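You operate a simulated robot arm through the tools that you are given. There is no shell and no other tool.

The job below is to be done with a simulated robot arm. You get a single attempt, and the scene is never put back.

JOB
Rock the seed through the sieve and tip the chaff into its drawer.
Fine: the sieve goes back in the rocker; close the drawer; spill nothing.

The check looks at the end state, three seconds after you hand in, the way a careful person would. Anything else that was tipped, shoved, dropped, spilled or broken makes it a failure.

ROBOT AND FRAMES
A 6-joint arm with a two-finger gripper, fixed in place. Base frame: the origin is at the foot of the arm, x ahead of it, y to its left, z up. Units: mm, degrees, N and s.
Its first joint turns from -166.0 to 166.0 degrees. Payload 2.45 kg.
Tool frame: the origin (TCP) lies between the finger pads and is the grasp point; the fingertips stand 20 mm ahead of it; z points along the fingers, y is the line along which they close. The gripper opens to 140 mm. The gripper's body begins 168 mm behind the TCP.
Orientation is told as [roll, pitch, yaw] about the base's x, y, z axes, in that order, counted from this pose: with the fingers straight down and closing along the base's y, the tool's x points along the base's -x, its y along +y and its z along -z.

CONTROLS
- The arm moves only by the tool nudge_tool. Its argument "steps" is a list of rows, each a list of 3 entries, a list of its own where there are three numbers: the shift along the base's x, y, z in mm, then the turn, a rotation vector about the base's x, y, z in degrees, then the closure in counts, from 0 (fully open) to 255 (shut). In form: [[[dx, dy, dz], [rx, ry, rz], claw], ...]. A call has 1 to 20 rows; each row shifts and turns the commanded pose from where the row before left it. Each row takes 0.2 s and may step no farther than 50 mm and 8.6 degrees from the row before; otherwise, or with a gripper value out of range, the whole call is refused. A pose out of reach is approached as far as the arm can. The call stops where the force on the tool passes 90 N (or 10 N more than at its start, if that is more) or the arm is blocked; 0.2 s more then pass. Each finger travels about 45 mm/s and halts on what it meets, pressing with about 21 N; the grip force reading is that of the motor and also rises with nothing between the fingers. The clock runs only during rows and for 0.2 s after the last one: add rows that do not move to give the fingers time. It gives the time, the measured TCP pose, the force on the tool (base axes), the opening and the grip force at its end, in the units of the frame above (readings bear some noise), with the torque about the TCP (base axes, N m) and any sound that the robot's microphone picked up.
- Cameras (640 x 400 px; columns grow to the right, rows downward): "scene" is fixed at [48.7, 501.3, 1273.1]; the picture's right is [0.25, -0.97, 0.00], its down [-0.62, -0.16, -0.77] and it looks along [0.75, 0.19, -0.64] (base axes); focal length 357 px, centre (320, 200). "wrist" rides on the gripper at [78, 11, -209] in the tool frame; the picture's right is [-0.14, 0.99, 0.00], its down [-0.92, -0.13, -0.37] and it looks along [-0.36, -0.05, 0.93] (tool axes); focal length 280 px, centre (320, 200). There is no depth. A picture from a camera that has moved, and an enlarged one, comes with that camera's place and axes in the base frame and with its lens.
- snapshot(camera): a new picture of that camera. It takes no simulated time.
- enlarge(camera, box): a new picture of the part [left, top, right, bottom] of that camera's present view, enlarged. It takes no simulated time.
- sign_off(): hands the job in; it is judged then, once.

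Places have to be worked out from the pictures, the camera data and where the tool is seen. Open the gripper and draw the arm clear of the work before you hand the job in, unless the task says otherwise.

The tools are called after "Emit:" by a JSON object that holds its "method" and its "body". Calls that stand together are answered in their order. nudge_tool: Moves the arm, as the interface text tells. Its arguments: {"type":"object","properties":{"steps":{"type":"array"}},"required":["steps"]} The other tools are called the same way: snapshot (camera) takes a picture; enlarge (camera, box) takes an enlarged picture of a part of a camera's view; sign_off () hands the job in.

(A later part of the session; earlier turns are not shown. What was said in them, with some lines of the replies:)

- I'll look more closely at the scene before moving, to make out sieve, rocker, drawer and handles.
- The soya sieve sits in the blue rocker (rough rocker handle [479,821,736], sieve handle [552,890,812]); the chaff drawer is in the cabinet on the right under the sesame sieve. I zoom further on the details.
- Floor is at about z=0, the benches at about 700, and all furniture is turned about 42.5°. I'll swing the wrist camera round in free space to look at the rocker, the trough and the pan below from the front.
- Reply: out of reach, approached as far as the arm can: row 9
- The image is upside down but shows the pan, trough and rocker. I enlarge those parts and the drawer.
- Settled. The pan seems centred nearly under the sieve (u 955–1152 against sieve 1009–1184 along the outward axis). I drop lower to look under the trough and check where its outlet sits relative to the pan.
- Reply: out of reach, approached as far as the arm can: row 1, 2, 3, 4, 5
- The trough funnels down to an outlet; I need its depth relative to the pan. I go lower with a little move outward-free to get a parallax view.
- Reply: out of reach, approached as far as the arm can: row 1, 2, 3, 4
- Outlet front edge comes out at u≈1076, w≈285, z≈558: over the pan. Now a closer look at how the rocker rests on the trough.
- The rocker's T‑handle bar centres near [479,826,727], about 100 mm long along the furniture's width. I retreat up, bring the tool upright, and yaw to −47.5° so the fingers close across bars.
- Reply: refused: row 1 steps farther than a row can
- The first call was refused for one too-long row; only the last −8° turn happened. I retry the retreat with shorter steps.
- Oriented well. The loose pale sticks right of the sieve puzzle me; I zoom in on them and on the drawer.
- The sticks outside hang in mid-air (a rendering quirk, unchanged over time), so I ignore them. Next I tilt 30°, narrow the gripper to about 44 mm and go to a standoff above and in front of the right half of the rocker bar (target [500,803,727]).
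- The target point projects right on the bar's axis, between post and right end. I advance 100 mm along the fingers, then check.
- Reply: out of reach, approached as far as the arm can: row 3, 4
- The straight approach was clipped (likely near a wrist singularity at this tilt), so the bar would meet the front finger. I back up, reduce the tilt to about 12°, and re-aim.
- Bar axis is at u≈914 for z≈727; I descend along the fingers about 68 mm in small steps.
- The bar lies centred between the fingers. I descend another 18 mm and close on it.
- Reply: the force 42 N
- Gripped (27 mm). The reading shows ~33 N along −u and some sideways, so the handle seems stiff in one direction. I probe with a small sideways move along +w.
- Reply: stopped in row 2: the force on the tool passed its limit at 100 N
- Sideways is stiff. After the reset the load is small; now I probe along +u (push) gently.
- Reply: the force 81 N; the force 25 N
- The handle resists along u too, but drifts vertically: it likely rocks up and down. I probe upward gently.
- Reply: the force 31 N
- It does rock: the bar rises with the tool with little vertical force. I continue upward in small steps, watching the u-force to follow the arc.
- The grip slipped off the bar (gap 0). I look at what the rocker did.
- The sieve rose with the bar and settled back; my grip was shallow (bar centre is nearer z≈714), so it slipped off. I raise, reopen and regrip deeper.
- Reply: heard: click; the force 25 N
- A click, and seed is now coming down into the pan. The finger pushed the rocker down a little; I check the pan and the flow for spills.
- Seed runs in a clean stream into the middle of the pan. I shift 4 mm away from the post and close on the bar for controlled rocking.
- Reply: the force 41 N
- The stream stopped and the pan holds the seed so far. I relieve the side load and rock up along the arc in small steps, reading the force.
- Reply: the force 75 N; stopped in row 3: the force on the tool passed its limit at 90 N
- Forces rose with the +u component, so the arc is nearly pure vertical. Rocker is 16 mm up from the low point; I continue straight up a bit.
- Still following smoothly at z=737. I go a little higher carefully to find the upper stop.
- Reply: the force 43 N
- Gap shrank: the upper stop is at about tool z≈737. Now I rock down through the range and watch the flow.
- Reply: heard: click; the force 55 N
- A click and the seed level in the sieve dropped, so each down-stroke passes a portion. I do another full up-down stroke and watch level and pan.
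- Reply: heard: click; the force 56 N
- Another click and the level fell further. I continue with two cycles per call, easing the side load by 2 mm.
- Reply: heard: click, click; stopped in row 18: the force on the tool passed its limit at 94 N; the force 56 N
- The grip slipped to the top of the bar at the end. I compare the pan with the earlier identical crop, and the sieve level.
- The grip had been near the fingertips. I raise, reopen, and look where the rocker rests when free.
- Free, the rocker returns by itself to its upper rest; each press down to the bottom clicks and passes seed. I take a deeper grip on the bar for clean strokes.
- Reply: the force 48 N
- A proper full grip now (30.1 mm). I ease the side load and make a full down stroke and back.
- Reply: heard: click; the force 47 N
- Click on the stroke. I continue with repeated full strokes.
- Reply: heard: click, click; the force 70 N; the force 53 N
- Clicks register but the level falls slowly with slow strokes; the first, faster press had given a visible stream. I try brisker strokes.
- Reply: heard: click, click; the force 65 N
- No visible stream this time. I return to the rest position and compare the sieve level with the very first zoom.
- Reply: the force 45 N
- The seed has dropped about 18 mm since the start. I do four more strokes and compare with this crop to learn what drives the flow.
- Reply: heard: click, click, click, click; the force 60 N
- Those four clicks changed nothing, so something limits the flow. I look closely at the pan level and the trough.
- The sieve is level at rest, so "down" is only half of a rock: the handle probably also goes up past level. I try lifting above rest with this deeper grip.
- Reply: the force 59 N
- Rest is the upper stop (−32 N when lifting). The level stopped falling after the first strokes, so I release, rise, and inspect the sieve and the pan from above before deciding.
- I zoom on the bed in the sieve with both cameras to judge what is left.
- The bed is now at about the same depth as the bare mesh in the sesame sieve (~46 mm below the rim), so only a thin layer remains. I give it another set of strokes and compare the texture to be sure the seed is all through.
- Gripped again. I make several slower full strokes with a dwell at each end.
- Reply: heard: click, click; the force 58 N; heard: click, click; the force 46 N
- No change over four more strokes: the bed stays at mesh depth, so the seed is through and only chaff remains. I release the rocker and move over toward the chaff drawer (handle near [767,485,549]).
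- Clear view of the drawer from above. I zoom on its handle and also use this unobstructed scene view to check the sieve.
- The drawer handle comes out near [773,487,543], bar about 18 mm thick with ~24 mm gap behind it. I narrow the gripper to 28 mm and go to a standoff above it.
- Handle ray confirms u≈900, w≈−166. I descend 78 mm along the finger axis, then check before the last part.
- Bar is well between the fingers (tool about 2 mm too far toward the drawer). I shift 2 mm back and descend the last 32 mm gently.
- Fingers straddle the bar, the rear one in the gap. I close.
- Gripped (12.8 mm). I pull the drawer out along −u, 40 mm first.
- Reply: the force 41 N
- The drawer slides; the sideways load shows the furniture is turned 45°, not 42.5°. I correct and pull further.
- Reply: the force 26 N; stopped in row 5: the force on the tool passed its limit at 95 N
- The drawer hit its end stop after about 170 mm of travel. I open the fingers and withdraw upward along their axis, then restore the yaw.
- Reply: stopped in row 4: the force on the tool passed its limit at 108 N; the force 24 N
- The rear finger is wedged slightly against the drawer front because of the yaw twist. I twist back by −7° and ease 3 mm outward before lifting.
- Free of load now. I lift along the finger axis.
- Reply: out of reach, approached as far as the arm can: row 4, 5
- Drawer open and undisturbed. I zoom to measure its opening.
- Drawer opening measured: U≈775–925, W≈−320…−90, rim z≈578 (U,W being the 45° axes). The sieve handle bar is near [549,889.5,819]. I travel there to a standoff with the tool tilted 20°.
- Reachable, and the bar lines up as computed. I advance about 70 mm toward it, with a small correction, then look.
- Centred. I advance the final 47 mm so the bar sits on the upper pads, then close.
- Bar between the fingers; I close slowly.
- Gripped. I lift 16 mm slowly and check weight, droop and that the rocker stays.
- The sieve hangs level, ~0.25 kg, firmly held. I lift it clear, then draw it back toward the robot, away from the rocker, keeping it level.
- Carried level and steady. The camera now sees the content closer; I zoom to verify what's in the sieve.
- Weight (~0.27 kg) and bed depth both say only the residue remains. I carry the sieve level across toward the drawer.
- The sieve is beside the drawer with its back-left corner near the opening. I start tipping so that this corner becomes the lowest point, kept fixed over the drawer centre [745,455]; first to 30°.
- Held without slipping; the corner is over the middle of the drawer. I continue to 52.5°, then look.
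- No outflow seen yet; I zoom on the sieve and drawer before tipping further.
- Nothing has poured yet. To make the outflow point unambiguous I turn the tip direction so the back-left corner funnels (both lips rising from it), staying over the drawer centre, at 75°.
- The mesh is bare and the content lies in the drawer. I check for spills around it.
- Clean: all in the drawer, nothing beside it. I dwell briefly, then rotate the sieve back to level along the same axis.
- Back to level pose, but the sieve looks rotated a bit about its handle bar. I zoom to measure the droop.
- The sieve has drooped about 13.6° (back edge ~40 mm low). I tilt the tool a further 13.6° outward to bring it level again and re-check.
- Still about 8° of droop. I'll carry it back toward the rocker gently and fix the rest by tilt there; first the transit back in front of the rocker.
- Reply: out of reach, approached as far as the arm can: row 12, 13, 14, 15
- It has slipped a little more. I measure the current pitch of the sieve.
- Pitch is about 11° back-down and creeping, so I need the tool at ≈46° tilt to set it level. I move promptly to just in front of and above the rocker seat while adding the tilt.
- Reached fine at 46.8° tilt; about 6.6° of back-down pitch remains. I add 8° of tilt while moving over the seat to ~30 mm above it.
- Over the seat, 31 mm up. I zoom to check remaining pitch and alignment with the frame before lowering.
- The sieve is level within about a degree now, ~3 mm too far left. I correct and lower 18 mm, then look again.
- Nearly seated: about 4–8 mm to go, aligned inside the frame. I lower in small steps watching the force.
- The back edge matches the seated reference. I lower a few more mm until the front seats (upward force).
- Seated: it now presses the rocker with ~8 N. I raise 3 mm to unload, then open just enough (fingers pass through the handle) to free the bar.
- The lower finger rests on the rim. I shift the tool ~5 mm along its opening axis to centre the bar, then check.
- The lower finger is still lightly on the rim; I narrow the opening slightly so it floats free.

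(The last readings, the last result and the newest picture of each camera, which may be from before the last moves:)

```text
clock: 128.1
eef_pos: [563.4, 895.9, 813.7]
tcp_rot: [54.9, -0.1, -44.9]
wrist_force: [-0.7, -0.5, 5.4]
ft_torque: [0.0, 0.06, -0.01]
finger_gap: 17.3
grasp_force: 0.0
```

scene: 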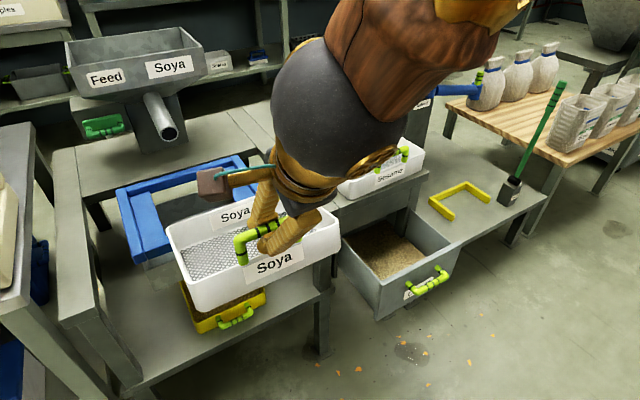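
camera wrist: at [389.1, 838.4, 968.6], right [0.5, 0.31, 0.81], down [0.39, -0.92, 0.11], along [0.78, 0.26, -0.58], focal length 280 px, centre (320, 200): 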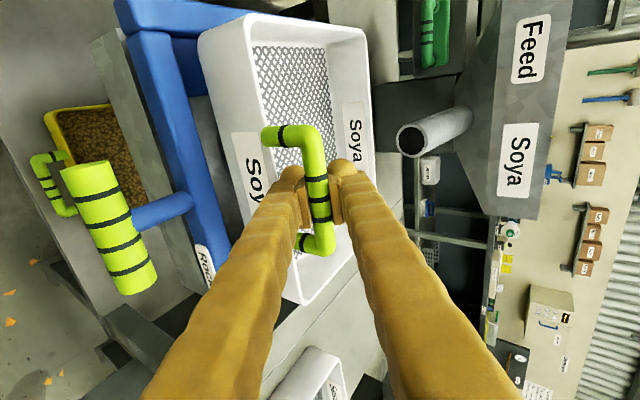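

Emit:
{"method": "nudge_tool", "body": {"steps": [[[0.8, 0.8, 1.7], [0, 0, 0], 218], [[0.8, 0.8, 1.7], [0, 0, 0], 218], [[0, 0, 0], [0, 0, 0], 218]]}}

Emit:
{"method": "enlarge", "body": {"camera": "wrist", "box": [230, 100, 400, 280]}}

Emit:
{"method": "enlarge", "body": {"camera": "scene", "box": [110, 145, 220, 265]}}

```text
clock: 128.9
eef_pos: [564.5, 898.0, 816.7]
tcp_rot: [54.9, -0.1, -44.9]
wrist_force: [-0.6, -0.1, -0.4]
ft_torque: [-0.02, -0.02, 0.0]
finger_gap: 21.0
grasp_force: 0.8
```

```text
2.22 times, centred on (315, 190) of wrist
camera zoom: at [393.8, 837.3, 945.3], right [0.5, 0.31, 0.81], down [0.39, -0.92, 0.11], along [0.78, 0.26, -0.58], focal length 623 px, centre (331, 222)
```

zoom: 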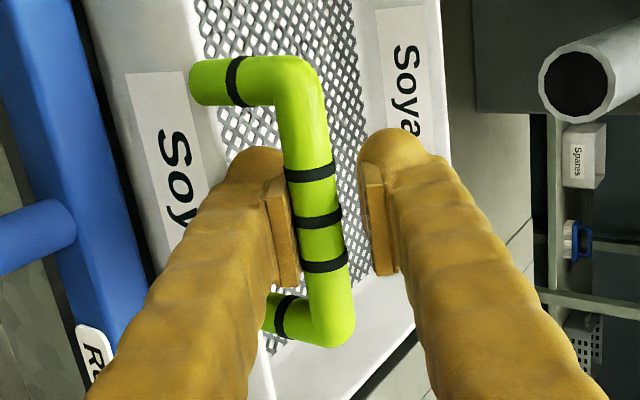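

```text
3.33 times, centred on (165, 205) of scene
camera zoom: at [48.7, 501.3, 1273.1], right [0.25, -0.97, 0.0], down [-0.62, -0.16, -0.77], along [0.75, 0.19, -0.64], focal length 1191 px, centre (837, 183)
```

zoom: 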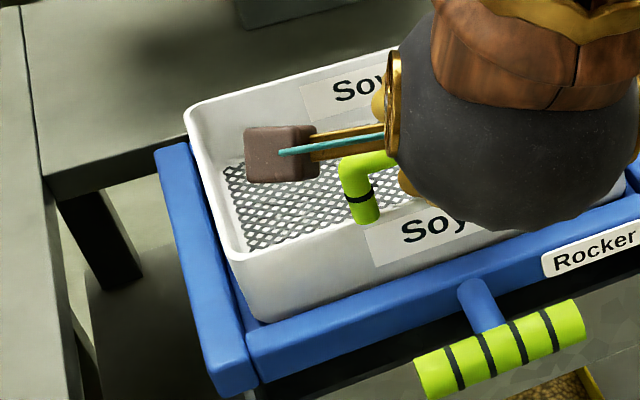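

No load now; sieve sits in the frame. I withdraw along the finger axis in small steps.

Emit:
{"method": "nudge_tool", "body": {"steps": [[[-3.5, -3.5, 3.5], [0, 0, 0], 218], [[-4.6, -4.6, 4.6], [0, 0, 0], 218], [[-4.6, -4.6, 4.6], [0, 0, 0], 218], [[0, 0, 0], [0, 0, 0], 218]]}}

Emit:
{"method": "enlarge", "body": {"camera": "wrist", "box": [230, 100, 400, 280]}}

Emit:
{"method": "enlarge", "body": {"camera": "scene", "box": [110, 145, 220, 265]}}

```text
clock: 129.9
eef_pos: [552.4, 884.7, 828.6]
tcp_rot: [54.9, -0.1, -45.0]
wrist_force: [0.5, -0.5, -0.6]
ft_torque: [0.01, 0.02, 0.01]
finger_gap: 21.0
grasp_force: 0.4
```

```text
2.22 times, centred on (315, 190) of wrist
camera zoom: at [380.7, 824.7, 957.2], right [0.5, 0.31, 0.81], down [0.39, -0.92, 0.11], along [0.78, 0.26, -0.58], focal length 623 px, centre (331, 222)
```

zoom: 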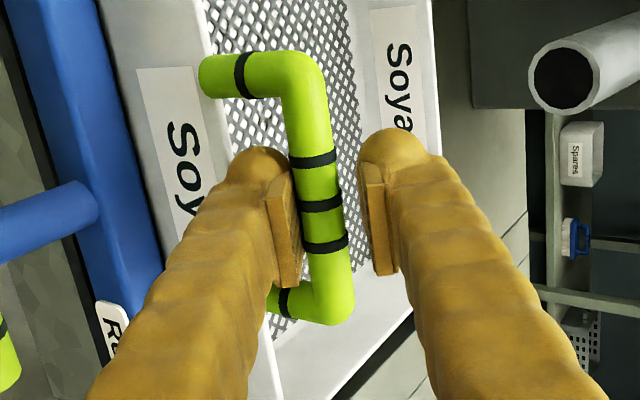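

```text
3.33 times, centred on (165, 205) of scene
camera zoom: at [48.7, 501.3, 1273.1], right [0.25, -0.97, 0.0], down [-0.62, -0.16, -0.77], along [0.75, 0.19, -0.64], focal length 1191 px, centre (837, 183)
```

zoom: 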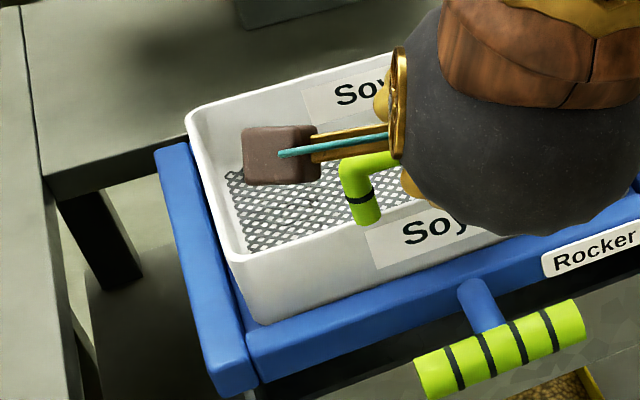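

Sliding out freely with the sieve staying put. I continue withdrawing to full clearance.

Emit:
{"method": "nudge_tool", "body": {"steps": [[[-6, -6, 6], [0, 0, 0], 218], [[-6, -6, 6], [0, 0, 0], 218], [[-6, -6, 6], [0, 0, 0], 218], [[-8, -8, 8], [0, 0, 0], 218], [[-12, -12, 12], [0, 0, 0], 218], [[-15, -15, 15], [0, 0, 0], 218], [[-15, -15, 20], [-3.5, 3.5, 0], 218], [[-15, -15, 20], [-5.5, 5.5, 0], 218], [[-10, -10, 20], [-5.5, 5.5, 0], 218], [[-5, -5, 20], [-5.5, 5.5, 0], 218], [[0, 0, 0], [-5.5, 5.5, 0], 218], [[0, 0, 0], [0, 0, 0], 218]]}}

Emit:
{"method": "snapshot", "body": {"camera": "scene"}}

Emit:
{"method": "snapshot", "body": {"camera": "wrist"}}

Emit:
{"method": "enlarge", "body": {"camera": "scene", "box": [100, 130, 290, 270]}}

```text
clock: 132.5
eef_pos: [465.3, 789.9, 953.5]
tcp_rot: [22.8, -1.4, -45.1]
wrist_force: [-1.0, 1.0, -0.2]
ft_torque: [-0.01, -0.15, -0.03]
finger_gap: 20.4
grasp_force: 0.1
out of reach, approached as far as the arm can: row 9
```

```text
taken
```

scene: 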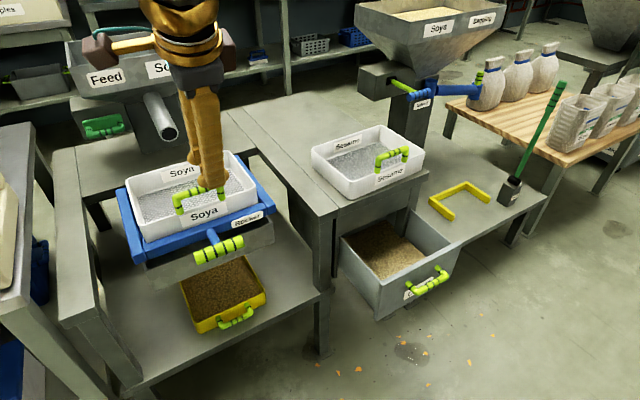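

```text
taken
camera wrist: at [356.8, 800.0, 1148.8], right [0.74, 0.55, 0.39], down [0.46, -0.83, 0.31], along [0.5, -0.05, -0.87], focal length 280 px, centre (320, 200)
```

wrist: 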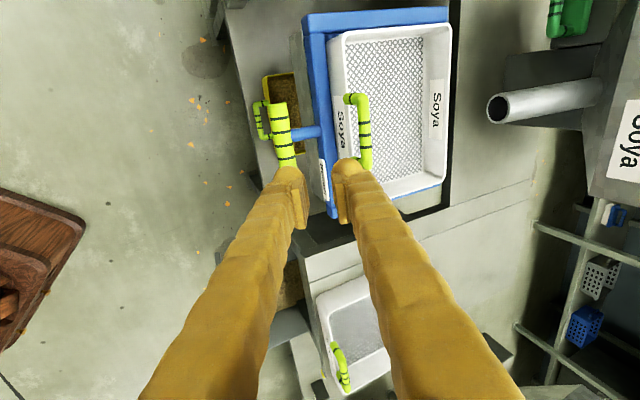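

```text
2.86 times, centred on (195, 200) of scene
camera zoom: at [48.7, 501.3, 1273.1], right [0.25, -0.97, 0.0], down [-0.62, -0.16, -0.77], along [0.75, 0.19, -0.64], focal length 1021 px, centre (677, 200)
```

zoom: 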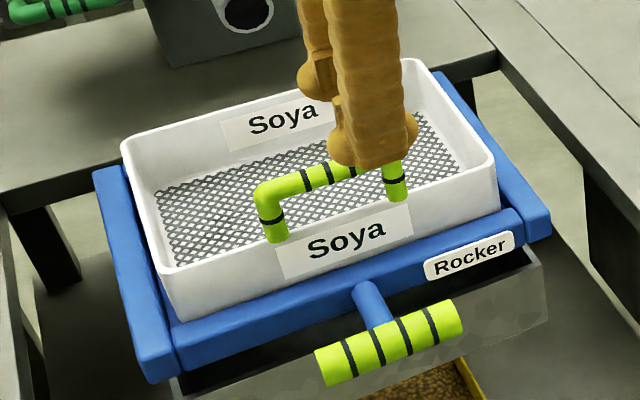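

The sieve sits properly in the rocker and its mesh is clean. Now the drawer: I upright the tool, turn it 90° in yaw (slim side toward the cabinet), close the fingers and travel to in front of the drawer handle.

Emit:
{"method": "nudge_tool", "body": {"steps": [[[5, -10, 0], [-5.37, 5.37, 0], 230], [[10, -33, 0], [-5.37, 5.37, 0], 255], [[10, -35, 0], [-5.37, 5.37, 0], 255], [[10, -35, 0], [0, 0, 8.2], 255], [[10, -35, 0], [0, 0, 8.2], 255], [[10, -35, 0], [0, 0, 8.2], 255], [[10, -35, 0], [0, 0, 8.2], 255], [[10, -35, -5], [0, 0, 8.2], 255], [[10, -35, -5], [0, 0, 8.2], 255], [[10, -35, -5], [0, 0, 8.2], 255], [[10, -35, -5], [0, 0, 8.2], 255], [[10, -35, -5], [0, 0, 8.2], 255], [[10, -35, -10], [0, 0, 8.2], 255], [[10, -30, -10], [0, 0, 8.2], 255], [[6, -12, -10], [0, 0, 0], 255], [[0, 0, 0], [0, 0, 0], 255]]}}

Emit:
{"method": "snapshot", "body": {"camera": "scene"}}

Emit:
{"method": "snapshot", "body": {"camera": "wrist"}}

Emit:
{"method": "enlarge", "body": {"camera": "scene", "box": [110, 150, 206, 210]}}

Emit:
{"method": "enlarge", "body": {"camera": "scene", "box": [90, 120, 310, 340]}}

```text
clock: 135.9
eef_pos: [574.6, 326.4, 819.2]
tcp_rot: [-6.4, -21.7, 42.4]
wrist_force: [-0.2, -0.3, 0.6]
ft_torque: [0.03, 0.01, -0.01]
finger_gap: 0.0
grasp_force: 20.8
out of reach, approached as far as the arm can: row 1, 2, 3, 6, 7, 8, 9, 10, 11, 12, 13, 14, 15
```

```text
taken
```

scene: 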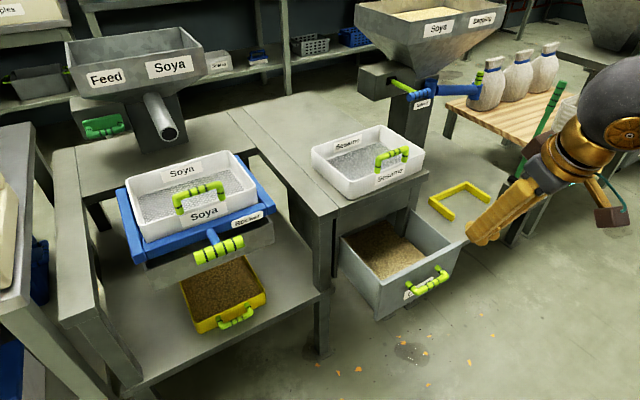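

```text
taken
camera wrist: at [440.9, 251.2, 981.1], right [-0.54, 0.84, -0.05], down [0.59, 0.42, 0.69], along [0.61, 0.34, -0.72], focal length 280 px, centre (320, 200)
```

wrist: 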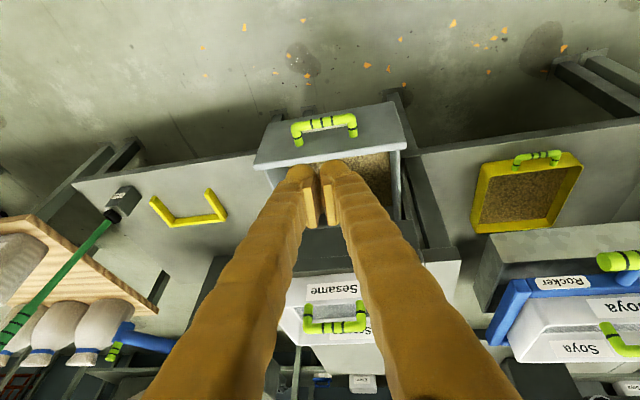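

```text
6.67 times, centred on (158, 180) of scene
camera zoom: at [48.7, 501.3, 1273.1], right [0.25, -0.97, 0.0], down [-0.62, -0.16, -0.77], along [0.75, 0.19, -0.64], focal length 2381 px, centre (1400, 333)
```

zoom: 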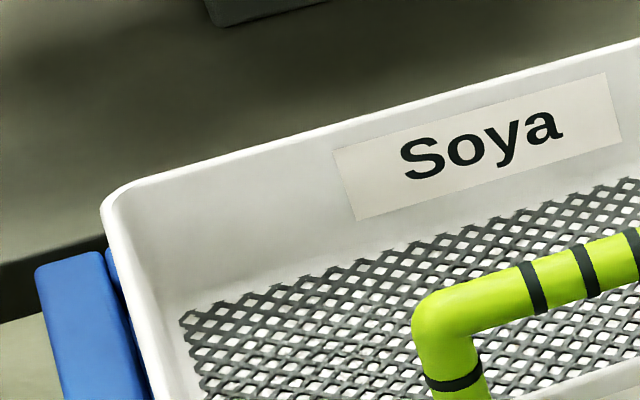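

```text
1.82 times, centred on (200, 230) of scene
camera zoom: at [48.7, 501.3, 1273.1], right [0.25, -0.97, 0.0], down [-0.62, -0.16, -0.77], along [0.75, 0.19, -0.64], focal length 650 px, centre (538, 146)
```

zoom: 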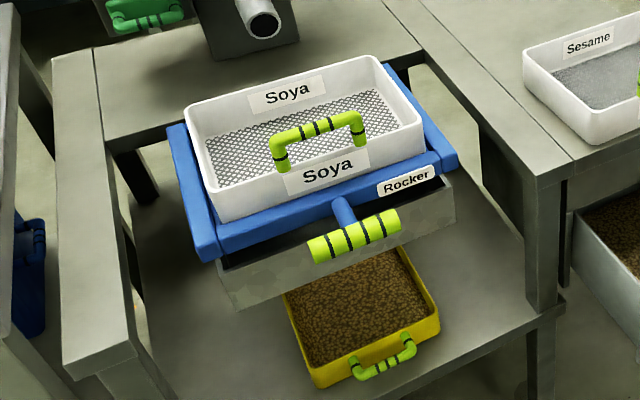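

Sieve position matches the original within ~2 mm. The arm clipped part of that reorientation, so I first straighten the tool upright here.

Emit:
{"method": "nudge_tool", "body": {"steps": [[[0, 0, 0], [-4.9, 5.3, 0], 255], [[0, 0, 0], [-4.9, 5.3, 0], 255], [[0, 0, 0], [-4.9, 5.3, 0], 255], [[0, 0, 0], [4.7, 4.3, 0], 255], [[0, 0, 0], [0, 0, 0], 255], [[0, 0, 0], [0, 0, 0], 255]]}}

```text
clock: 137.3
eef_pos: [539.1, 328.0, 784.4]
tcp_rot: [-7.9, 1.9, 42.8]
wrist_force: [0.4, -0.6, 0.2]
ft_torque: [0.02, 0.0, -0.01]
finger_gap: 0.0
grasp_force: 20.8
out of reach, approached as far as the arm can: row 1, 2, 3, 4
```

The upright pose is at a wrist singularity this close in, so I'll work with the tool tilted ~25–30° outward instead and push the drawer's front panel right of the handle. First I restore that tilt and move to a pre-push point.

Emit:
{"method": "nudge_tool", "body": {"steps": [[[20, 0, 10], [5.8, -5.8, 0], 255], [[20, -5, 10], [5.8, -5.8, 0], 255], [[20, -5, 0], [5.8, -5.8, 0], 255], [[20, -5, 0], [4.4, 4.4, 0], 255], [[20, -5, 0], [0, 0, 0], 255], [[20, -5, 0], [0, 0, 0], 255], [[20, -5, 0], [0, 0, 0], 255], [[0, 0, 0], [0, 0, 0], 255], [[0, 0, 0], [0, 0, 0], 255]]}}

Emit:
{"method": "snapshot", "body": {"camera": "scene"}}

Emit:
{"method": "snapshot", "body": {"camera": "wrist"}}

```text
clock: 139.3
eef_pos: [668.2, 308.5, 809.6]
tcp_rot: [-5.7, -23.7, 42.0]
wrist_force: [0.0, 1.2, -0.5]
ft_torque: [-0.02, 0.01, -0.01]
finger_gap: 0.1
grasp_force: 22.0
out of reach, approached as far as the arm can: row 4, 5
```

```text
taken
```

scene: 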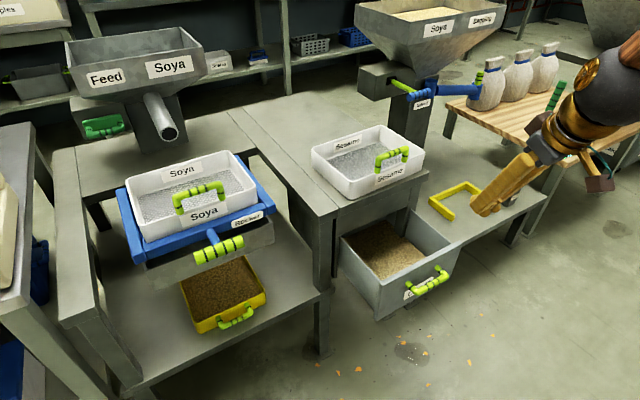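

```text
taken
camera wrist: at [532.0, 230.0, 967.3], right [-0.54, 0.84, -0.03], down [0.57, 0.4, 0.72], along [0.62, 0.37, -0.7], focal length 280 px, centre (320, 200)
```

wrist: 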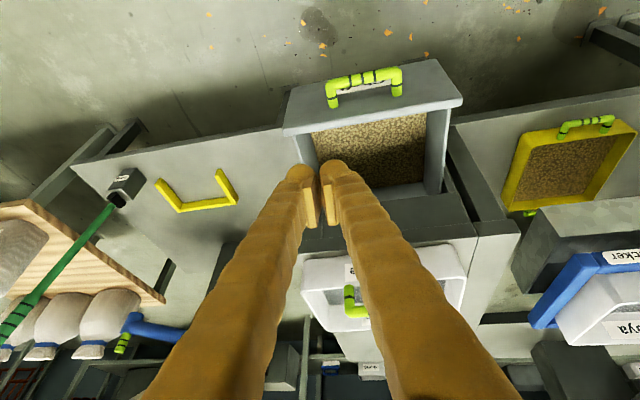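

Good pose at 24° tilt, U≈690. I descend partway in front of the drawer's right half and check for clipping.

Emit:
{"method": "nudge_tool", "body": {"steps": [[[9, -9, -30], [0, 0, 0], 255], [[9, -9, -30], [0, 0, 0], 255], [[0, 0, -30], [0, 0, 0], 255], [[0, 0, -30], [0, 0, 0], 255], [[0, 0, -25], [0, 0, 0], 255], [[0, 0, 0], [0, 0, 0], 255]]}}

Emit:
{"method": "snapshot", "body": {"camera": "wrist"}}

Emit:
{"method": "enlarge", "body": {"camera": "scene", "box": [330, 150, 530, 330]}}

```text
clock: 140.7
eef_pos: [650.7, 309.5, 712.7]
tcp_rot: [-2.8, -19.2, 39.8]
wrist_force: [-0.7, 0.3, 0.0]
ft_torque: [0.05, -0.02, 0.01]
finger_gap: 0.2
grasp_force: 20.9
out of reach, approached as far as the arm can: row 1, 2, 4, 5
```

```text
taken
camera wrist: at [528.7, 235.2, 883.6], right [-0.52, 0.85, 0.0], down [0.64, 0.39, 0.66], along [0.56, 0.34, -0.75], focal length 280 px, centre (320, 200)
```

wrist: 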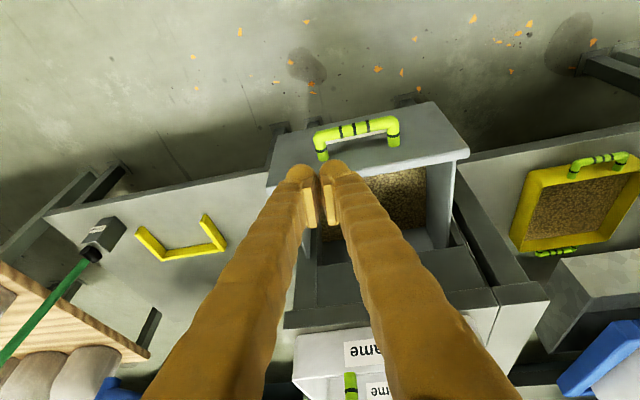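

```text
2.22 times, centred on (430, 240) of scene
camera zoom: at [48.7, 501.3, 1273.1], right [0.25, -0.97, 0.0], down [-0.62, -0.16, -0.77], along [0.75, 0.19, -0.64], focal length 794 px, centre (76, 111)
```

zoom: 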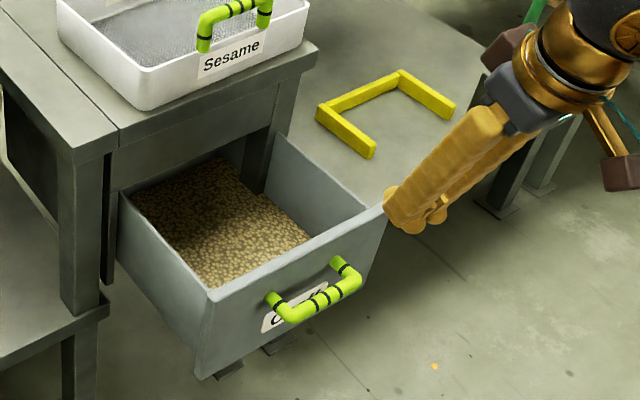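

Clipped again in this orientation. The other orientation (fingers closing along the drawer axis, ~11° tilt) worked here before, so I go up to open space, straighten, and turn back to yaw −45°.

Emit:
{"method": "nudge_tool", "body": {"steps": [[[0, 0, 40], [0, 0, 0], 255], [[5, 10, 40], [0, 0, 0], 255], [[10, 18, 40], [0, 0, 0], 255], [[10, 18, 40], [0, 0, 0], 255], [[10, 18, 40], [0, 0, 0], 255], [[10, 18, 40], [-4.5, 4.9, 0], 255], [[0, 0, 0], [-4.5, 4.9, 0], 255], [[0, 0, 0], [-4.5, 4.9, 0], 255], [[0, 0, 0], [0, 0, 0], 255], [[0, 0, 0], [0, 0, 0], 255]]}}

```text
clock: 142.9
eef_pos: [710.0, 374.2, 893.7]
tcp_rot: [-5.9, -3.7, 42.0]
wrist_force: [-0.9, 0.4, -0.4]
ft_torque: [-0.02, 0.0, 0.02]
finger_gap: 0.1
grasp_force: 21.7
out of reach, approached as far as the arm can: row 1, 3, 4
```

Emit:
{"method": "nudge_tool", "body": {"steps": [[[0, 0, 8], [0, 0, -7.9], 255], [[0, 0, 8], [0, 0, -7.9], 255], [[0, 0, 8], [0, 0, -7.9], 255], [[0, 0, 8], [0, 0, -7.9], 255], [[0, 0, 8], [0, 0, -7.9], 255], [[0, 0, 0], [0, 0, -7.9], 255], [[0, 0, 0], [0, 0, -7.9], 255], [[0, 0, 0], [0, 0, -7.9], 255], [[0, 0, 0], [0, 0, -7.9], 255], [[0, 0, 0], [0, 0, -7.9], 255], [[0, 0, 0], [0, 0, -7.9], 255], [[0, 0, 0], [0, 0, 0], 255], [[0, 0, 0], [0, 0, 0], 255]]}}

```text
clock: 145.7
eef_pos: [710.7, 374.5, 933.6]
tcp_rot: [-5.9, -3.6, -44.9]
wrist_force: [-0.3, -0.5, -0.7]
ft_torque: [0.01, -0.04, -0.01]
finger_gap: 0.1
grasp_force: 21.1
```

Orientation restored at open space. I set an 8° tilt, open to 28 mm and descend to a standoff over the open drawer's handle (bar at about [656,365,541]).

Emit:
{"method": "nudge_tool", "body": {"steps": [[[0, 0, 0], [5, -5, 0], 204], [[0, 0, 0], [5, -5, 0], 204], [[0, 0, 0], [2.5, 2.5, 0], 204], [[-9.4, -2.9, -40.5], [0, 0, 0], 204], [[-9.4, -2.9, -40.5], [0, 0, 0], 204], [[-9.4, -2.9, -40.5], [0, 0, 0], 204], [[-9.4, -2.9, -40.5], [0, 0, 0], 204], [[-9.4, -2.9, -40.5], [0, 0, 0], 204], [[-9.4, -2.9, -40.5], [0, 0, 0], 204], [[-9.4, -3.0, -40.5], [0, 0, 0], 204], [[0, 0, 0], [0, 0, 0], 204], [[0, 0, 0], [0, 0, 0], 204]]}}

Emit:
{"method": "snapshot", "body": {"camera": "wrist"}}

Emit:
{"method": "enlarge", "body": {"camera": "scene", "box": [330, 180, 490, 330]}}

```text
clock: 148.3
eef_pos: [645.3, 354.5, 648.7]
tcp_rot: [8.3, -0.1, -45.8]
wrist_force: [0.0, -0.4, 0.5]
ft_torque: [0.0, 0.01, -0.04]
finger_gap: 28.1
grasp_force: 0.0
```

```text
taken
camera wrist: at [576.9, 398.5, 856.4], right [0.8, 0.58, 0.14], down [0.51, -0.78, 0.35], along [0.32, -0.2, -0.93], focal length 280 px, centre (320, 200)
```

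wrist: 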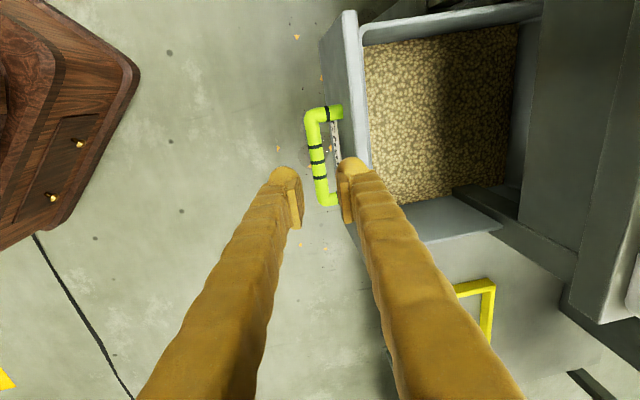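

```text
2.67 times, centred on (410, 255) of scene
camera zoom: at [48.7, 501.3, 1273.1], right [0.25, -0.97, 0.0], down [-0.62, -0.16, -0.77], along [0.75, 0.19, -0.64], focal length 952 px, centre (80, 53)
```

zoom: 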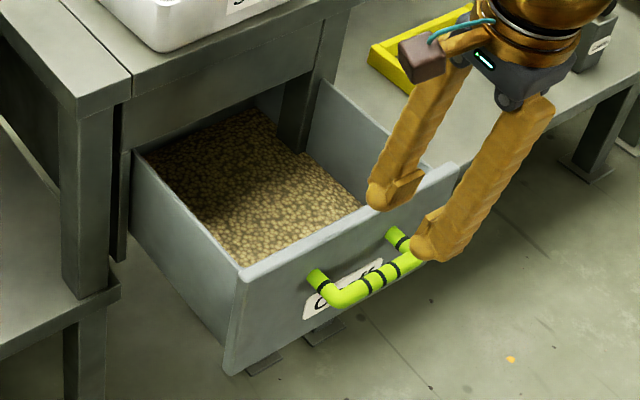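

Aligned with the bar. I descend 107 mm along the fingers to straddle it.

Emit:
{"method": "nudge_tool", "body": {"steps": [[[2.1, 2.1, -20], [0, 0, 0], 204], [[2.1, 2.1, -20], [0, 0, 0], 204], [[2.1, 2.1, -20], [0, 0, 0], 204], [[2.1, 2.1, -15], [0, 0, 0], 204], [[1.1, 1.1, -11], [0, 0, 0], 204], [[1.0, 1.0, -11], [0, 0, 0], 204], [[1, 1, -10], [0, 0, 0], 204], [[0, 0, 0], [0, 0, 0], 204]]}}

Emit:
{"method": "enlarge", "body": {"camera": "wrist", "box": [250, 90, 410, 250]}}

Emit:
{"method": "enlarge", "body": {"camera": "scene", "box": [350, 200, 470, 310]}}

```text
clock: 149.2
eef_pos: [657.7, 366.1, 587.1]
tcp_rot: [8.9, -0.2, -45.8]
wrist_force: [-6.9, 6.2, 48.1]
ft_torque: [1.96, -1.0, 0.39]
finger_gap: 35.7
grasp_force: 5.9
stopped in row 4: the force on the tool passed its limit at 122 N (the readings are from after the stop); the commanded pose is now the measured one
```

```text
2.50 times, centred on (330, 170) of wrist
camera zoom: at [586.8, 408.8, 794.3], right [0.8, 0.59, 0.16], down [0.51, -0.79, 0.35], along [0.33, -0.2, -0.92], focal length 701 px, centre (295, 275)
```

zoom: 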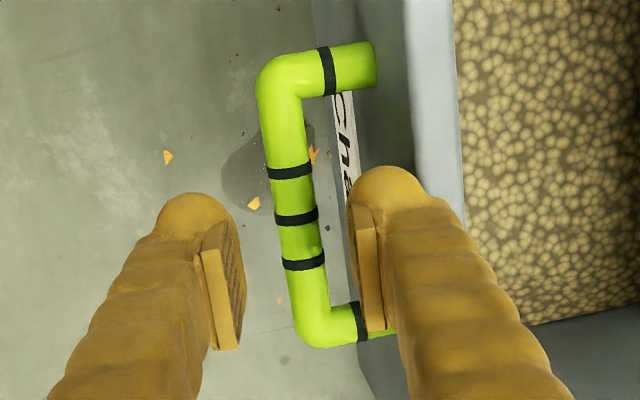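

```text
3.64 times, centred on (410, 255) of scene
camera zoom: at [48.7, 501.3, 1273.1], right [0.25, -0.97, 0.0], down [-0.62, -0.16, -0.77], along [0.75, 0.19, -0.64], focal length 1299 px, centre (-7, 0)
```

zoom: 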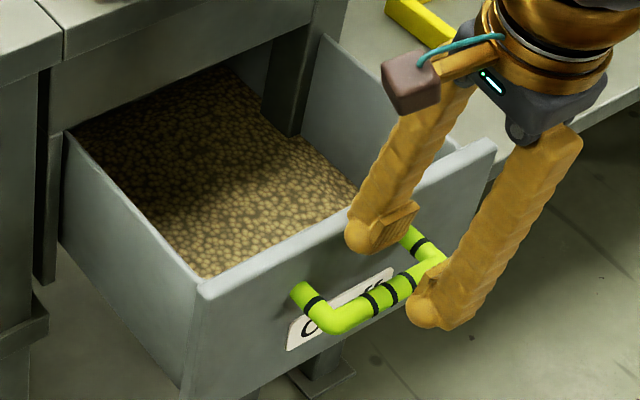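

The rear finger landed on the drawer panel's top edge. I back straight up, and instead will push the handle bar from the front with closed fingers.

Emit:
{"method": "nudge_tool", "body": {"steps": [[[-1.5, -1.5, 12], [0, 0, 0], 204], [[-2, -2, 20], [0, 0, 0], 204], [[-2, -2, 20], [0, 0, 0], 204], [[-6, -6, 5], [0, 0, 0], 255], [[-8, -8, 0], [0, 0, 0], 255], [[-8, -8, 0], [0, 0, 0], 255], [[-4, -4, 0], [0, 0, 0], 255], [[0, 0, 0], [0, 0, 0], 255]]}}

Emit:
{"method": "snapshot", "body": {"camera": "wrist"}}

Emit:
{"method": "enlarge", "body": {"camera": "scene", "box": [330, 180, 490, 330]}}

```text
clock: 151.0
eef_pos: [625.0, 333.6, 640.8]
tcp_rot: [8.8, -0.3, -45.7]
wrist_force: [-0.7, 0.6, 0.6]
ft_torque: [0.03, -0.01, 0.02]
finger_gap: 0.1
grasp_force: 20.7
```

```text
taken
camera wrist: at [554.3, 376.7, 848.3], right [0.8, 0.59, 0.15], down [0.51, -0.79, 0.35], along [0.32, -0.2, -0.92], focal length 280 px, centre (320, 200)
```

wrist: 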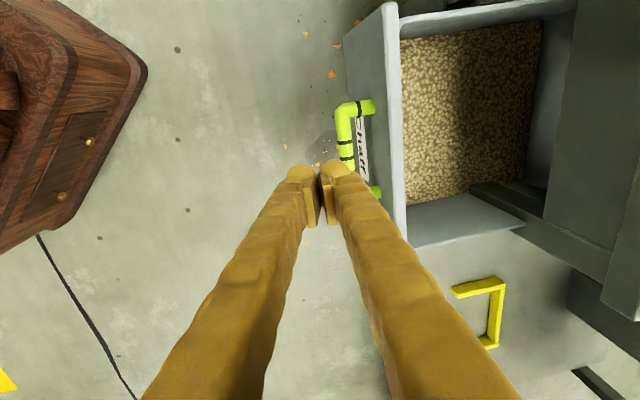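

```text
2.67 times, centred on (410, 255) of scene
camera zoom: at [48.7, 501.3, 1273.1], right [0.25, -0.97, 0.0], down [-0.62, -0.16, -0.77], along [0.75, 0.19, -0.64], focal length 952 px, centre (80, 53)
```

zoom: 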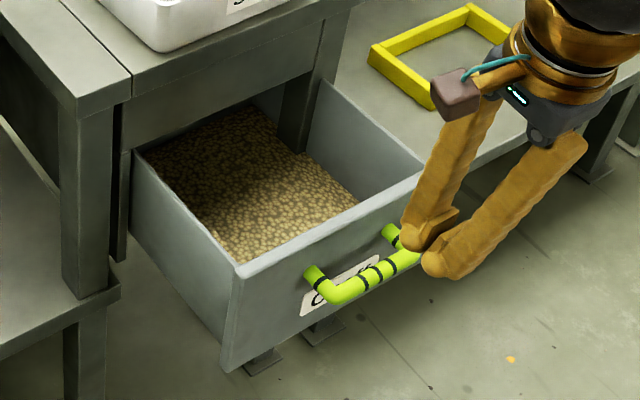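

Drawer unchanged. I lower the closed fingers in front of the bar to z≈540.

Emit:
{"method": "nudge_tool", "body": {"steps": [[[-3, 3, -20], [0, 0, 0], 255], [[-3, 3, -20], [0, 0, 0], 255], [[0, 0, -20], [0, 0, 0], 255], [[0, 0, -20], [0, 0, 0], 255], [[0, 0, -20], [0, 0, 0], 255], [[0, 0, 0], [0, 0, 0], 255]]}}

Emit:
{"method": "snapshot", "body": {"camera": "wrist"}}

Emit:
{"method": "enlarge", "body": {"camera": "scene", "box": [330, 180, 490, 330]}}

```text
clock: 152.4
eef_pos: [618.8, 340.2, 541.6]
tcp_rot: [8.8, -0.4, -44.9]
wrist_force: [-0.1, -0.1, 0.1]
ft_torque: [0.01, 0.05, 0.0]
finger_gap: 0.0
grasp_force: 21.1
```

```text
taken
camera wrist: at [548.3, 382.8, 748.3], right [0.79, 0.6, 0.15], down [0.52, -0.78, 0.35], along [0.33, -0.2, -0.92], focal length 280 px, centre (320, 200)
```

wrist: 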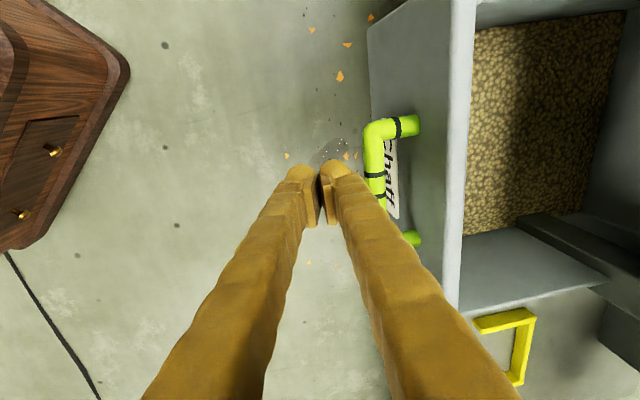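

```text
2.67 times, centred on (410, 255) of scene
camera zoom: at [48.7, 501.3, 1273.1], right [0.25, -0.97, 0.0], down [-0.62, -0.16, -0.77], along [0.75, 0.19, -0.64], focal length 952 px, centre (80, 53)
```

zoom: 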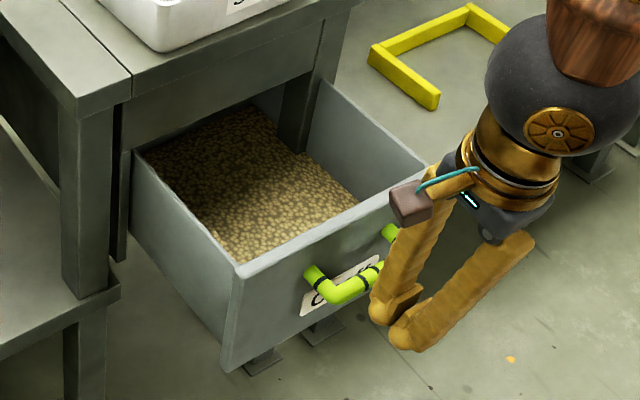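

In place, no clipping. I push along +U, first ~50 mm, and check the drawer moves.

Emit:
{"method": "nudge_tool", "body": {"steps": [[[5, 5, 0], [0, 0, 0], 255], [[6, 6, 0], [0, 0, 0], 255], [[7, 7, 0], [0, 0, 0], 255], [[7, 7, 0], [0, 0, 0], 255], [[7, 7, 0], [0, 0, 0], 255], [[0, 0, 0], [0, 0, 0], 255]]}}

Emit:
{"method": "enlarge", "body": {"camera": "scene", "box": [330, 180, 490, 330]}}

Emit:
{"method": "enlarge", "body": {"camera": "wrist", "box": [250, 80, 480, 280]}}

```text
clock: 153.8
eef_pos: [648.0, 370.0, 541.9]
tcp_rot: [8.7, -0.3, -45.7]
wrist_force: [-0.1, -0.2, 0.0]
ft_torque: [0.0, -0.01, 0.05]
finger_gap: 0.1
grasp_force: 21.4
out of reach, approached as far as the arm can: row 4
```

```text
2.67 times, centred on (410, 255) of scene
camera zoom: at [48.7, 501.3, 1273.1], right [0.25, -0.97, 0.0], down [-0.62, -0.16, -0.77], along [0.75, 0.19, -0.64], focal length 952 px, centre (80, 53)
```

zoom: 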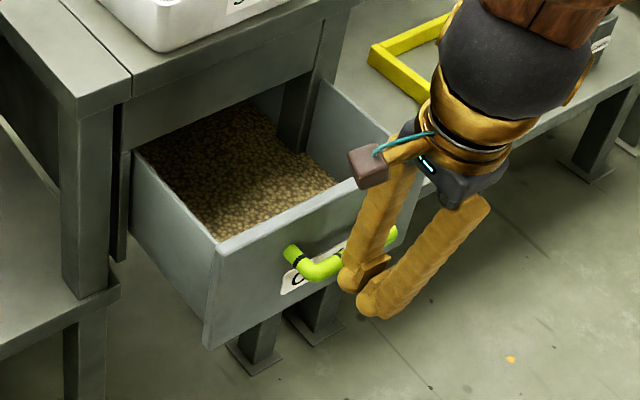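

```text
2.00 times, centred on (365, 180) of wrist
camera zoom: at [577.8, 412.6, 748.3], right [0.8, 0.59, 0.15], down [0.51, -0.79, 0.35], along [0.32, -0.2, -0.92], focal length 561 px, centre (230, 240)
```

zoom: 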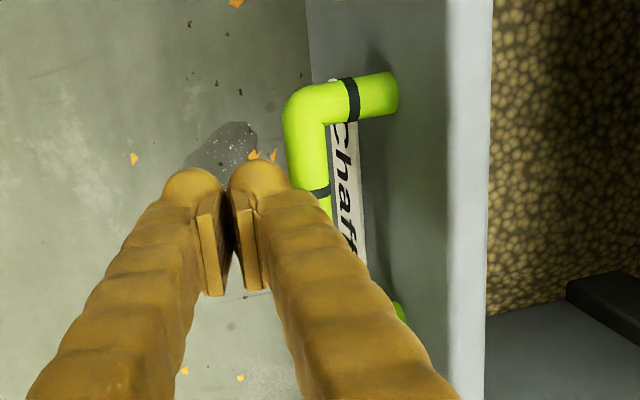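

The drawer slides in smoothly. I continue pushing, adding 4° tilt to keep the hand clear of the sesame sieve.

Emit:
{"method": "nudge_tool", "body": {"steps": [[[8, 8, 0], [0, 0, 0], 255], [[8, 8, 0], [0, 0, 0], 255], [[8, 8, 0], [0, 0, 0], 255], [[8, 8, 0], [0.7, -0.7, 0], 255], [[8, 8, 0], [0.7, -0.7, 0], 255], [[8, 8, 0], [0.7, -0.7, 0], 255], [[8, 8, 0], [0.7, -0.7, 0], 255], [[8, 8, 0], [0, 0, 0], 255], [[6, 6, 0], [0, 0, 0], 255], [[0, 0, 0], [0, 0, 0], 255]]}}

Emit:
{"method": "enlarge", "body": {"camera": "scene", "box": [310, 140, 470, 300]}}

Emit:
{"method": "snapshot", "body": {"camera": "wrist"}}

```text
clock: 156.0
eef_pos: [719.0, 438.5, 542.3]
tcp_rot: [12.8, -0.3, -45.7]
wrist_force: [0.8, -0.3, 0.8]
ft_torque: [0.04, -0.01, 0.01]
finger_gap: 0.1
grasp_force: 21.4
```

```text
2.50 times, centred on (390, 220) of scene
camera zoom: at [48.7, 501.3, 1273.1], right [0.25, -0.97, 0.0], down [-0.62, -0.16, -0.77], along [0.75, 0.19, -0.64], focal length 893 px, centre (145, 150)
```

zoom: 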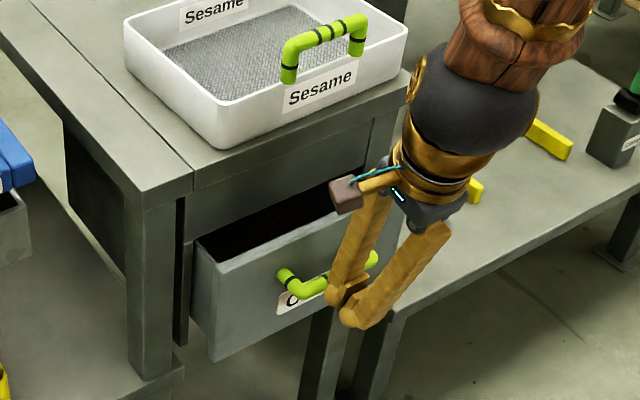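

```text
taken
camera wrist: at [637.8, 471.6, 747.9], right [0.79, 0.58, 0.22], down [0.49, -0.8, 0.34], along [0.37, -0.15, -0.92], focal length 280 px, centre (320, 200)
```

wrist: 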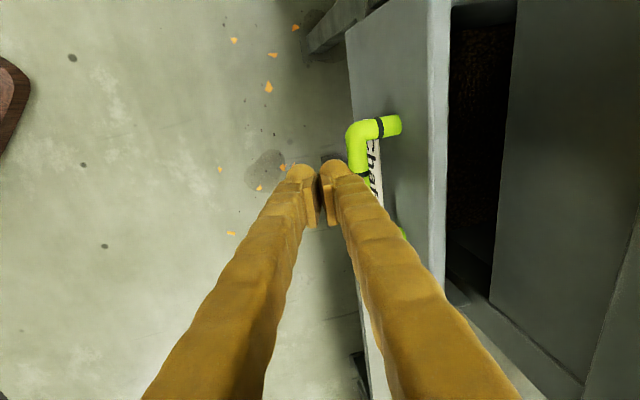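

About 50 mm remains. I push on in smaller steps until it meets its stop.

Emit:
{"method": "nudge_tool", "body": {"steps": [[[5, 5, 0], [0, 0, 0], 255], [[5, 5, 0], [0, 0, 0], 255], [[5, 5, 0], [0, 0, 0], 255], [[5, 5, 0], [0, 0, 0], 255], [[4, 4, 0], [0, 0, 0], 255], [[3, 3, 0], [0, 0, 0], 255], [[0, 0, 0], [0, 0, 0], 255]]}}

Emit:
{"method": "enlarge", "body": {"camera": "scene", "box": [310, 140, 470, 300]}}

Emit:
{"method": "snapshot", "body": {"camera": "wrist"}}

```text
clock: 157.6
eef_pos: [744.1, 464.5, 540.7]
tcp_rot: [12.8, -0.2, -45.6]
wrist_force: [-5.9, -9.1, 1.7]
ft_torque: [0.06, 0.02, 0.09]
finger_gap: 0.0
grasp_force: 20.5
```

```text
2.50 times, centred on (390, 220) of scene
camera zoom: at [48.7, 501.3, 1273.1], right [0.25, -0.97, 0.0], down [-0.62, -0.16, -0.77], along [0.75, 0.19, -0.64], focal length 893 px, centre (145, 150)
```

zoom: 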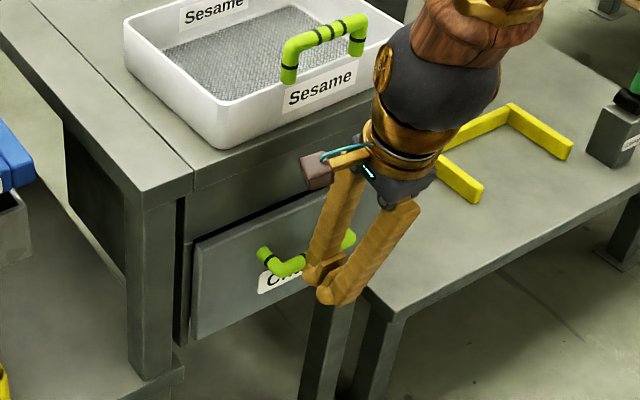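

```text
taken
camera wrist: at [664.5, 498.4, 746.4], right [0.79, 0.58, 0.22], down [0.49, -0.8, 0.33], along [0.37, -0.16, -0.92], focal length 280 px, centre (320, 200)
```

wrist: 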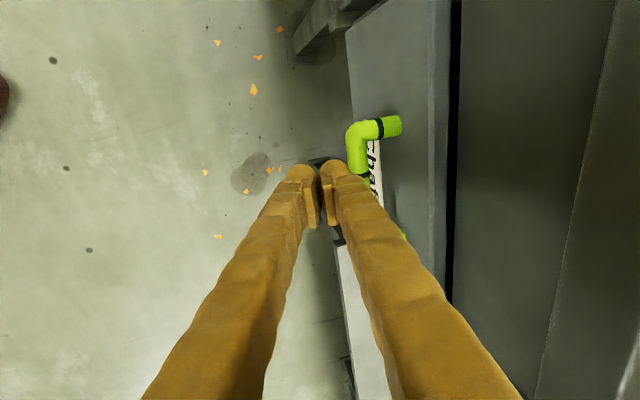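

It looks closed like at the start, with contact force building. I press 4 mm more to make sure it's at the stop.

Emit:
{"method": "nudge_tool", "body": {"steps": [[[1.4, 1.4, 0], [0, 0, 0], 255], [[1.4, 1.4, 0], [0, 0, 0], 255], [[0, 0, 0], [0, 0, 0], 255]]}}

Emit:
{"method": "enlarge", "body": {"camera": "scene", "box": [320, 190, 432, 280]}}

```text
clock: 158.4
eef_pos: [744.6, 467.2, 539.8]
tcp_rot: [12.5, -0.1, -45.7]
wrist_force: [-48.1, -69.5, 21.7]
ft_torque: [0.37, -0.26, 0.28]
finger_gap: 0.1
grasp_force: 21.2
```

```text
4.44 times, centred on (376, 235) of scene
camera zoom: at [48.7, 501.3, 1273.1], right [0.25, -0.97, 0.0], down [-0.62, -0.16, -0.77], along [0.75, 0.19, -0.64], focal length 1588 px, centre (71, 44)
```

zoom: 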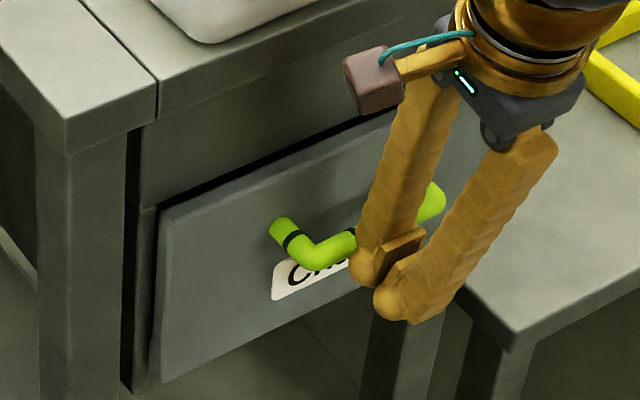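

Hard stop (84 N) and the front matches its starting position: closed. I back off, rise clear, open the gripper and retreat.

Emit:
{"method": "nudge_tool", "body": {"steps": [[[-3, -3, 0], [0, 0, 0], 255], [[-7, -7, 0], [0, 0, 0], 255], [[-9, -9, 0], [0, 0, 0], 255], [[-9, -9, 10], [0, 0, 0], 255], [[-9, -9, 25], [0, 0, 0], 255], [[-5, -5, 35], [0, 0, 0], 255], [[0, 0, 40], [0, 0, 0], 255], [[0, 0, 40], [0, 0, 0], 255], [[0, 0, 40], [0, 0, 0], 200], [[0, 0, 40], [0, 0, 0], 100], [[0, 0, 40], [0, 0, 0], 0], [[0, 0, 40], [0, 0, 0], 0], [[-10, 0, 30], [0, 0, 0], 0], [[0, 0, 0], [0, 0, 0], 0], [[0, 0, 0], [0, 0, 0], 0], [[0, 0, 0], [0, 0, 0], 0]]}}

Emit:
{"method": "snapshot", "body": {"camera": "scene"}}

Emit:
{"method": "snapshot", "body": {"camera": "wrist"}}

Emit:
{"method": "enlarge", "body": {"camera": "scene", "box": [290, 110, 450, 290]}}

Emit:
{"method": "enlarge", "body": {"camera": "scene", "box": [90, 120, 310, 340]}}

```text
clock: 161.8
eef_pos: [697.0, 426.2, 881.9]
tcp_rot: [12.7, -0.1, -45.7]
wrist_force: [0.7, -1.0, 0.0]
ft_torque: [0.01, 0.01, -0.01]
finger_gap: 139.9
grasp_force: 0.0
```

```text
taken
```

scene: 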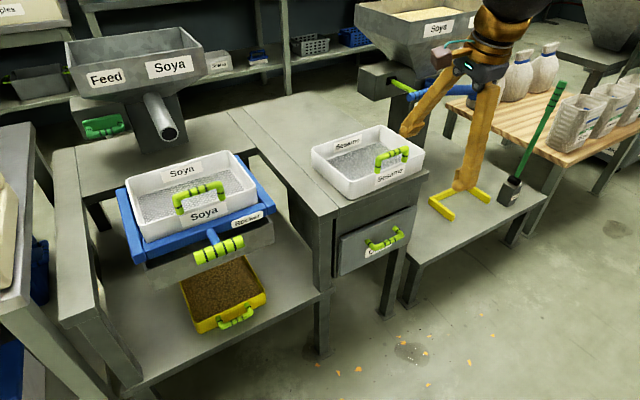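

```text
taken
camera wrist: at [616.3, 459.3, 1087.2], right [0.79, 0.58, 0.22], down [0.49, -0.8, 0.33], along [0.37, -0.15, -0.92], focal length 280 px, centre (320, 200)
```

wrist: 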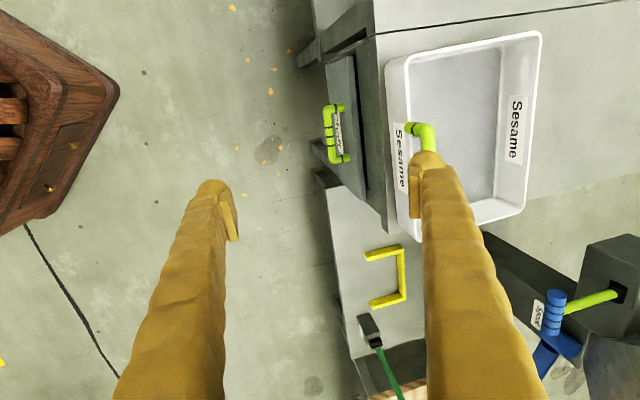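

```text
2.22 times, centred on (370, 200) of scene
camera zoom: at [48.7, 501.3, 1273.1], right [0.25, -0.97, 0.0], down [-0.62, -0.16, -0.77], along [0.75, 0.19, -0.64], focal length 794 px, centre (209, 200)
```

zoom: 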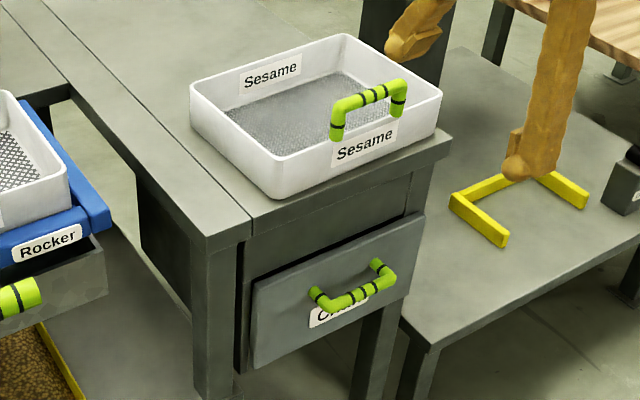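

```text
1.82 times, centred on (200, 230) of scene
camera zoom: at [48.7, 501.3, 1273.1], right [0.25, -0.97, 0.0], down [-0.62, -0.16, -0.77], along [0.75, 0.19, -0.64], focal length 650 px, centre (538, 146)
```

zoom: 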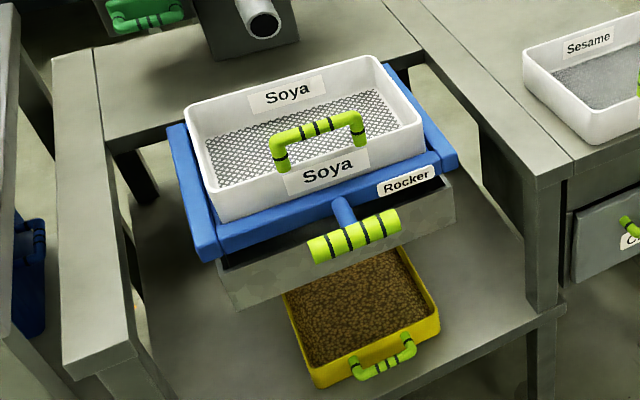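

Drawer closed, sieve in the rocker, seed in the pan, sesame sieve untouched, nothing spilled. I draw the open gripper further back and up, then hand in.

Emit:
{"method": "nudge_tool", "body": {"steps": [[[-10, -5, 20], [0, 0, 0], 0], [[-15, 10, 20], [0, 0, 0], 0], [[-20, 20, 20], [0, 0, 0], 0], [[-20, 20, 10], [0, 0, 0], 0], [[-20, 20, 10], [0, 0, 0], 0], [[0, 0, 0], [0, 0, 0], 0]]}}

Emit:
{"method": "snapshot", "body": {"camera": "scene"}}

```text
clock: 163.2
eef_pos: [611.4, 492.7, 961.9]
tcp_rot: [12.7, -0.2, -45.7]
wrist_force: [-0.2, 0.2, 0.8]
ft_torque: [-0.05, -0.01, -0.01]
finger_gap: 139.8
grasp_force: 0.1
```

```text
taken
```

scene: 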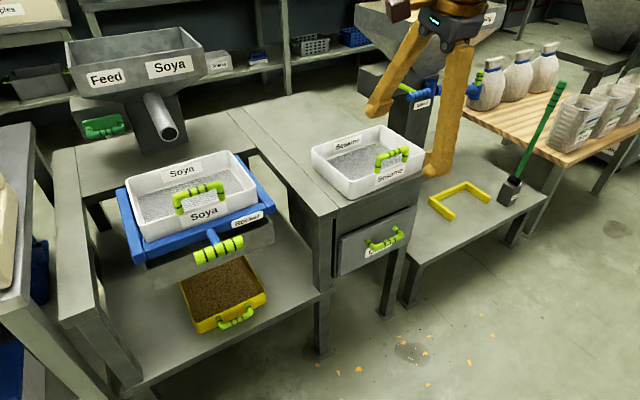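

The arm is clear with the gripper open, and the picture shows every item of the job done. I hand it in.

Emit:
{"method": "sign_off", "body": {}}

```text
The job is handed in.
```

I rocked the seed through the sieve and tipped the chaff into its drawer. The sieve is back in the rocker, the drawer is closed, and I handed the job in. I saw no spills in the pictures.

- **Seed:** it ran through the trough into the yellow pan. The level in the sieve fell at the start of the rocking. At least 12 more strokes changed nothing, so I took the thin layer left on the mesh to be chaff. I had no way to check that layer directly, so some unsifted seed could have gone into the drawer with it.
- **Chaff:** everything left in the sieve went into the chaff drawer, and the mesh was bare afterwards.
- **Sieve:** it slipped in the grip after tipping, so I levelled it before setting it down. It sits within about 2 mm of where it started.
- **Drawer:** it is pushed to its hard stop, and the front looks the same as at the beginning. A finger came down on the drawer's top edge once while I was reaching for the handle to close it. Nothing moved or looked damaged.

The sesame sieve and the pan are where they were. The arm is clear with the gripper open.
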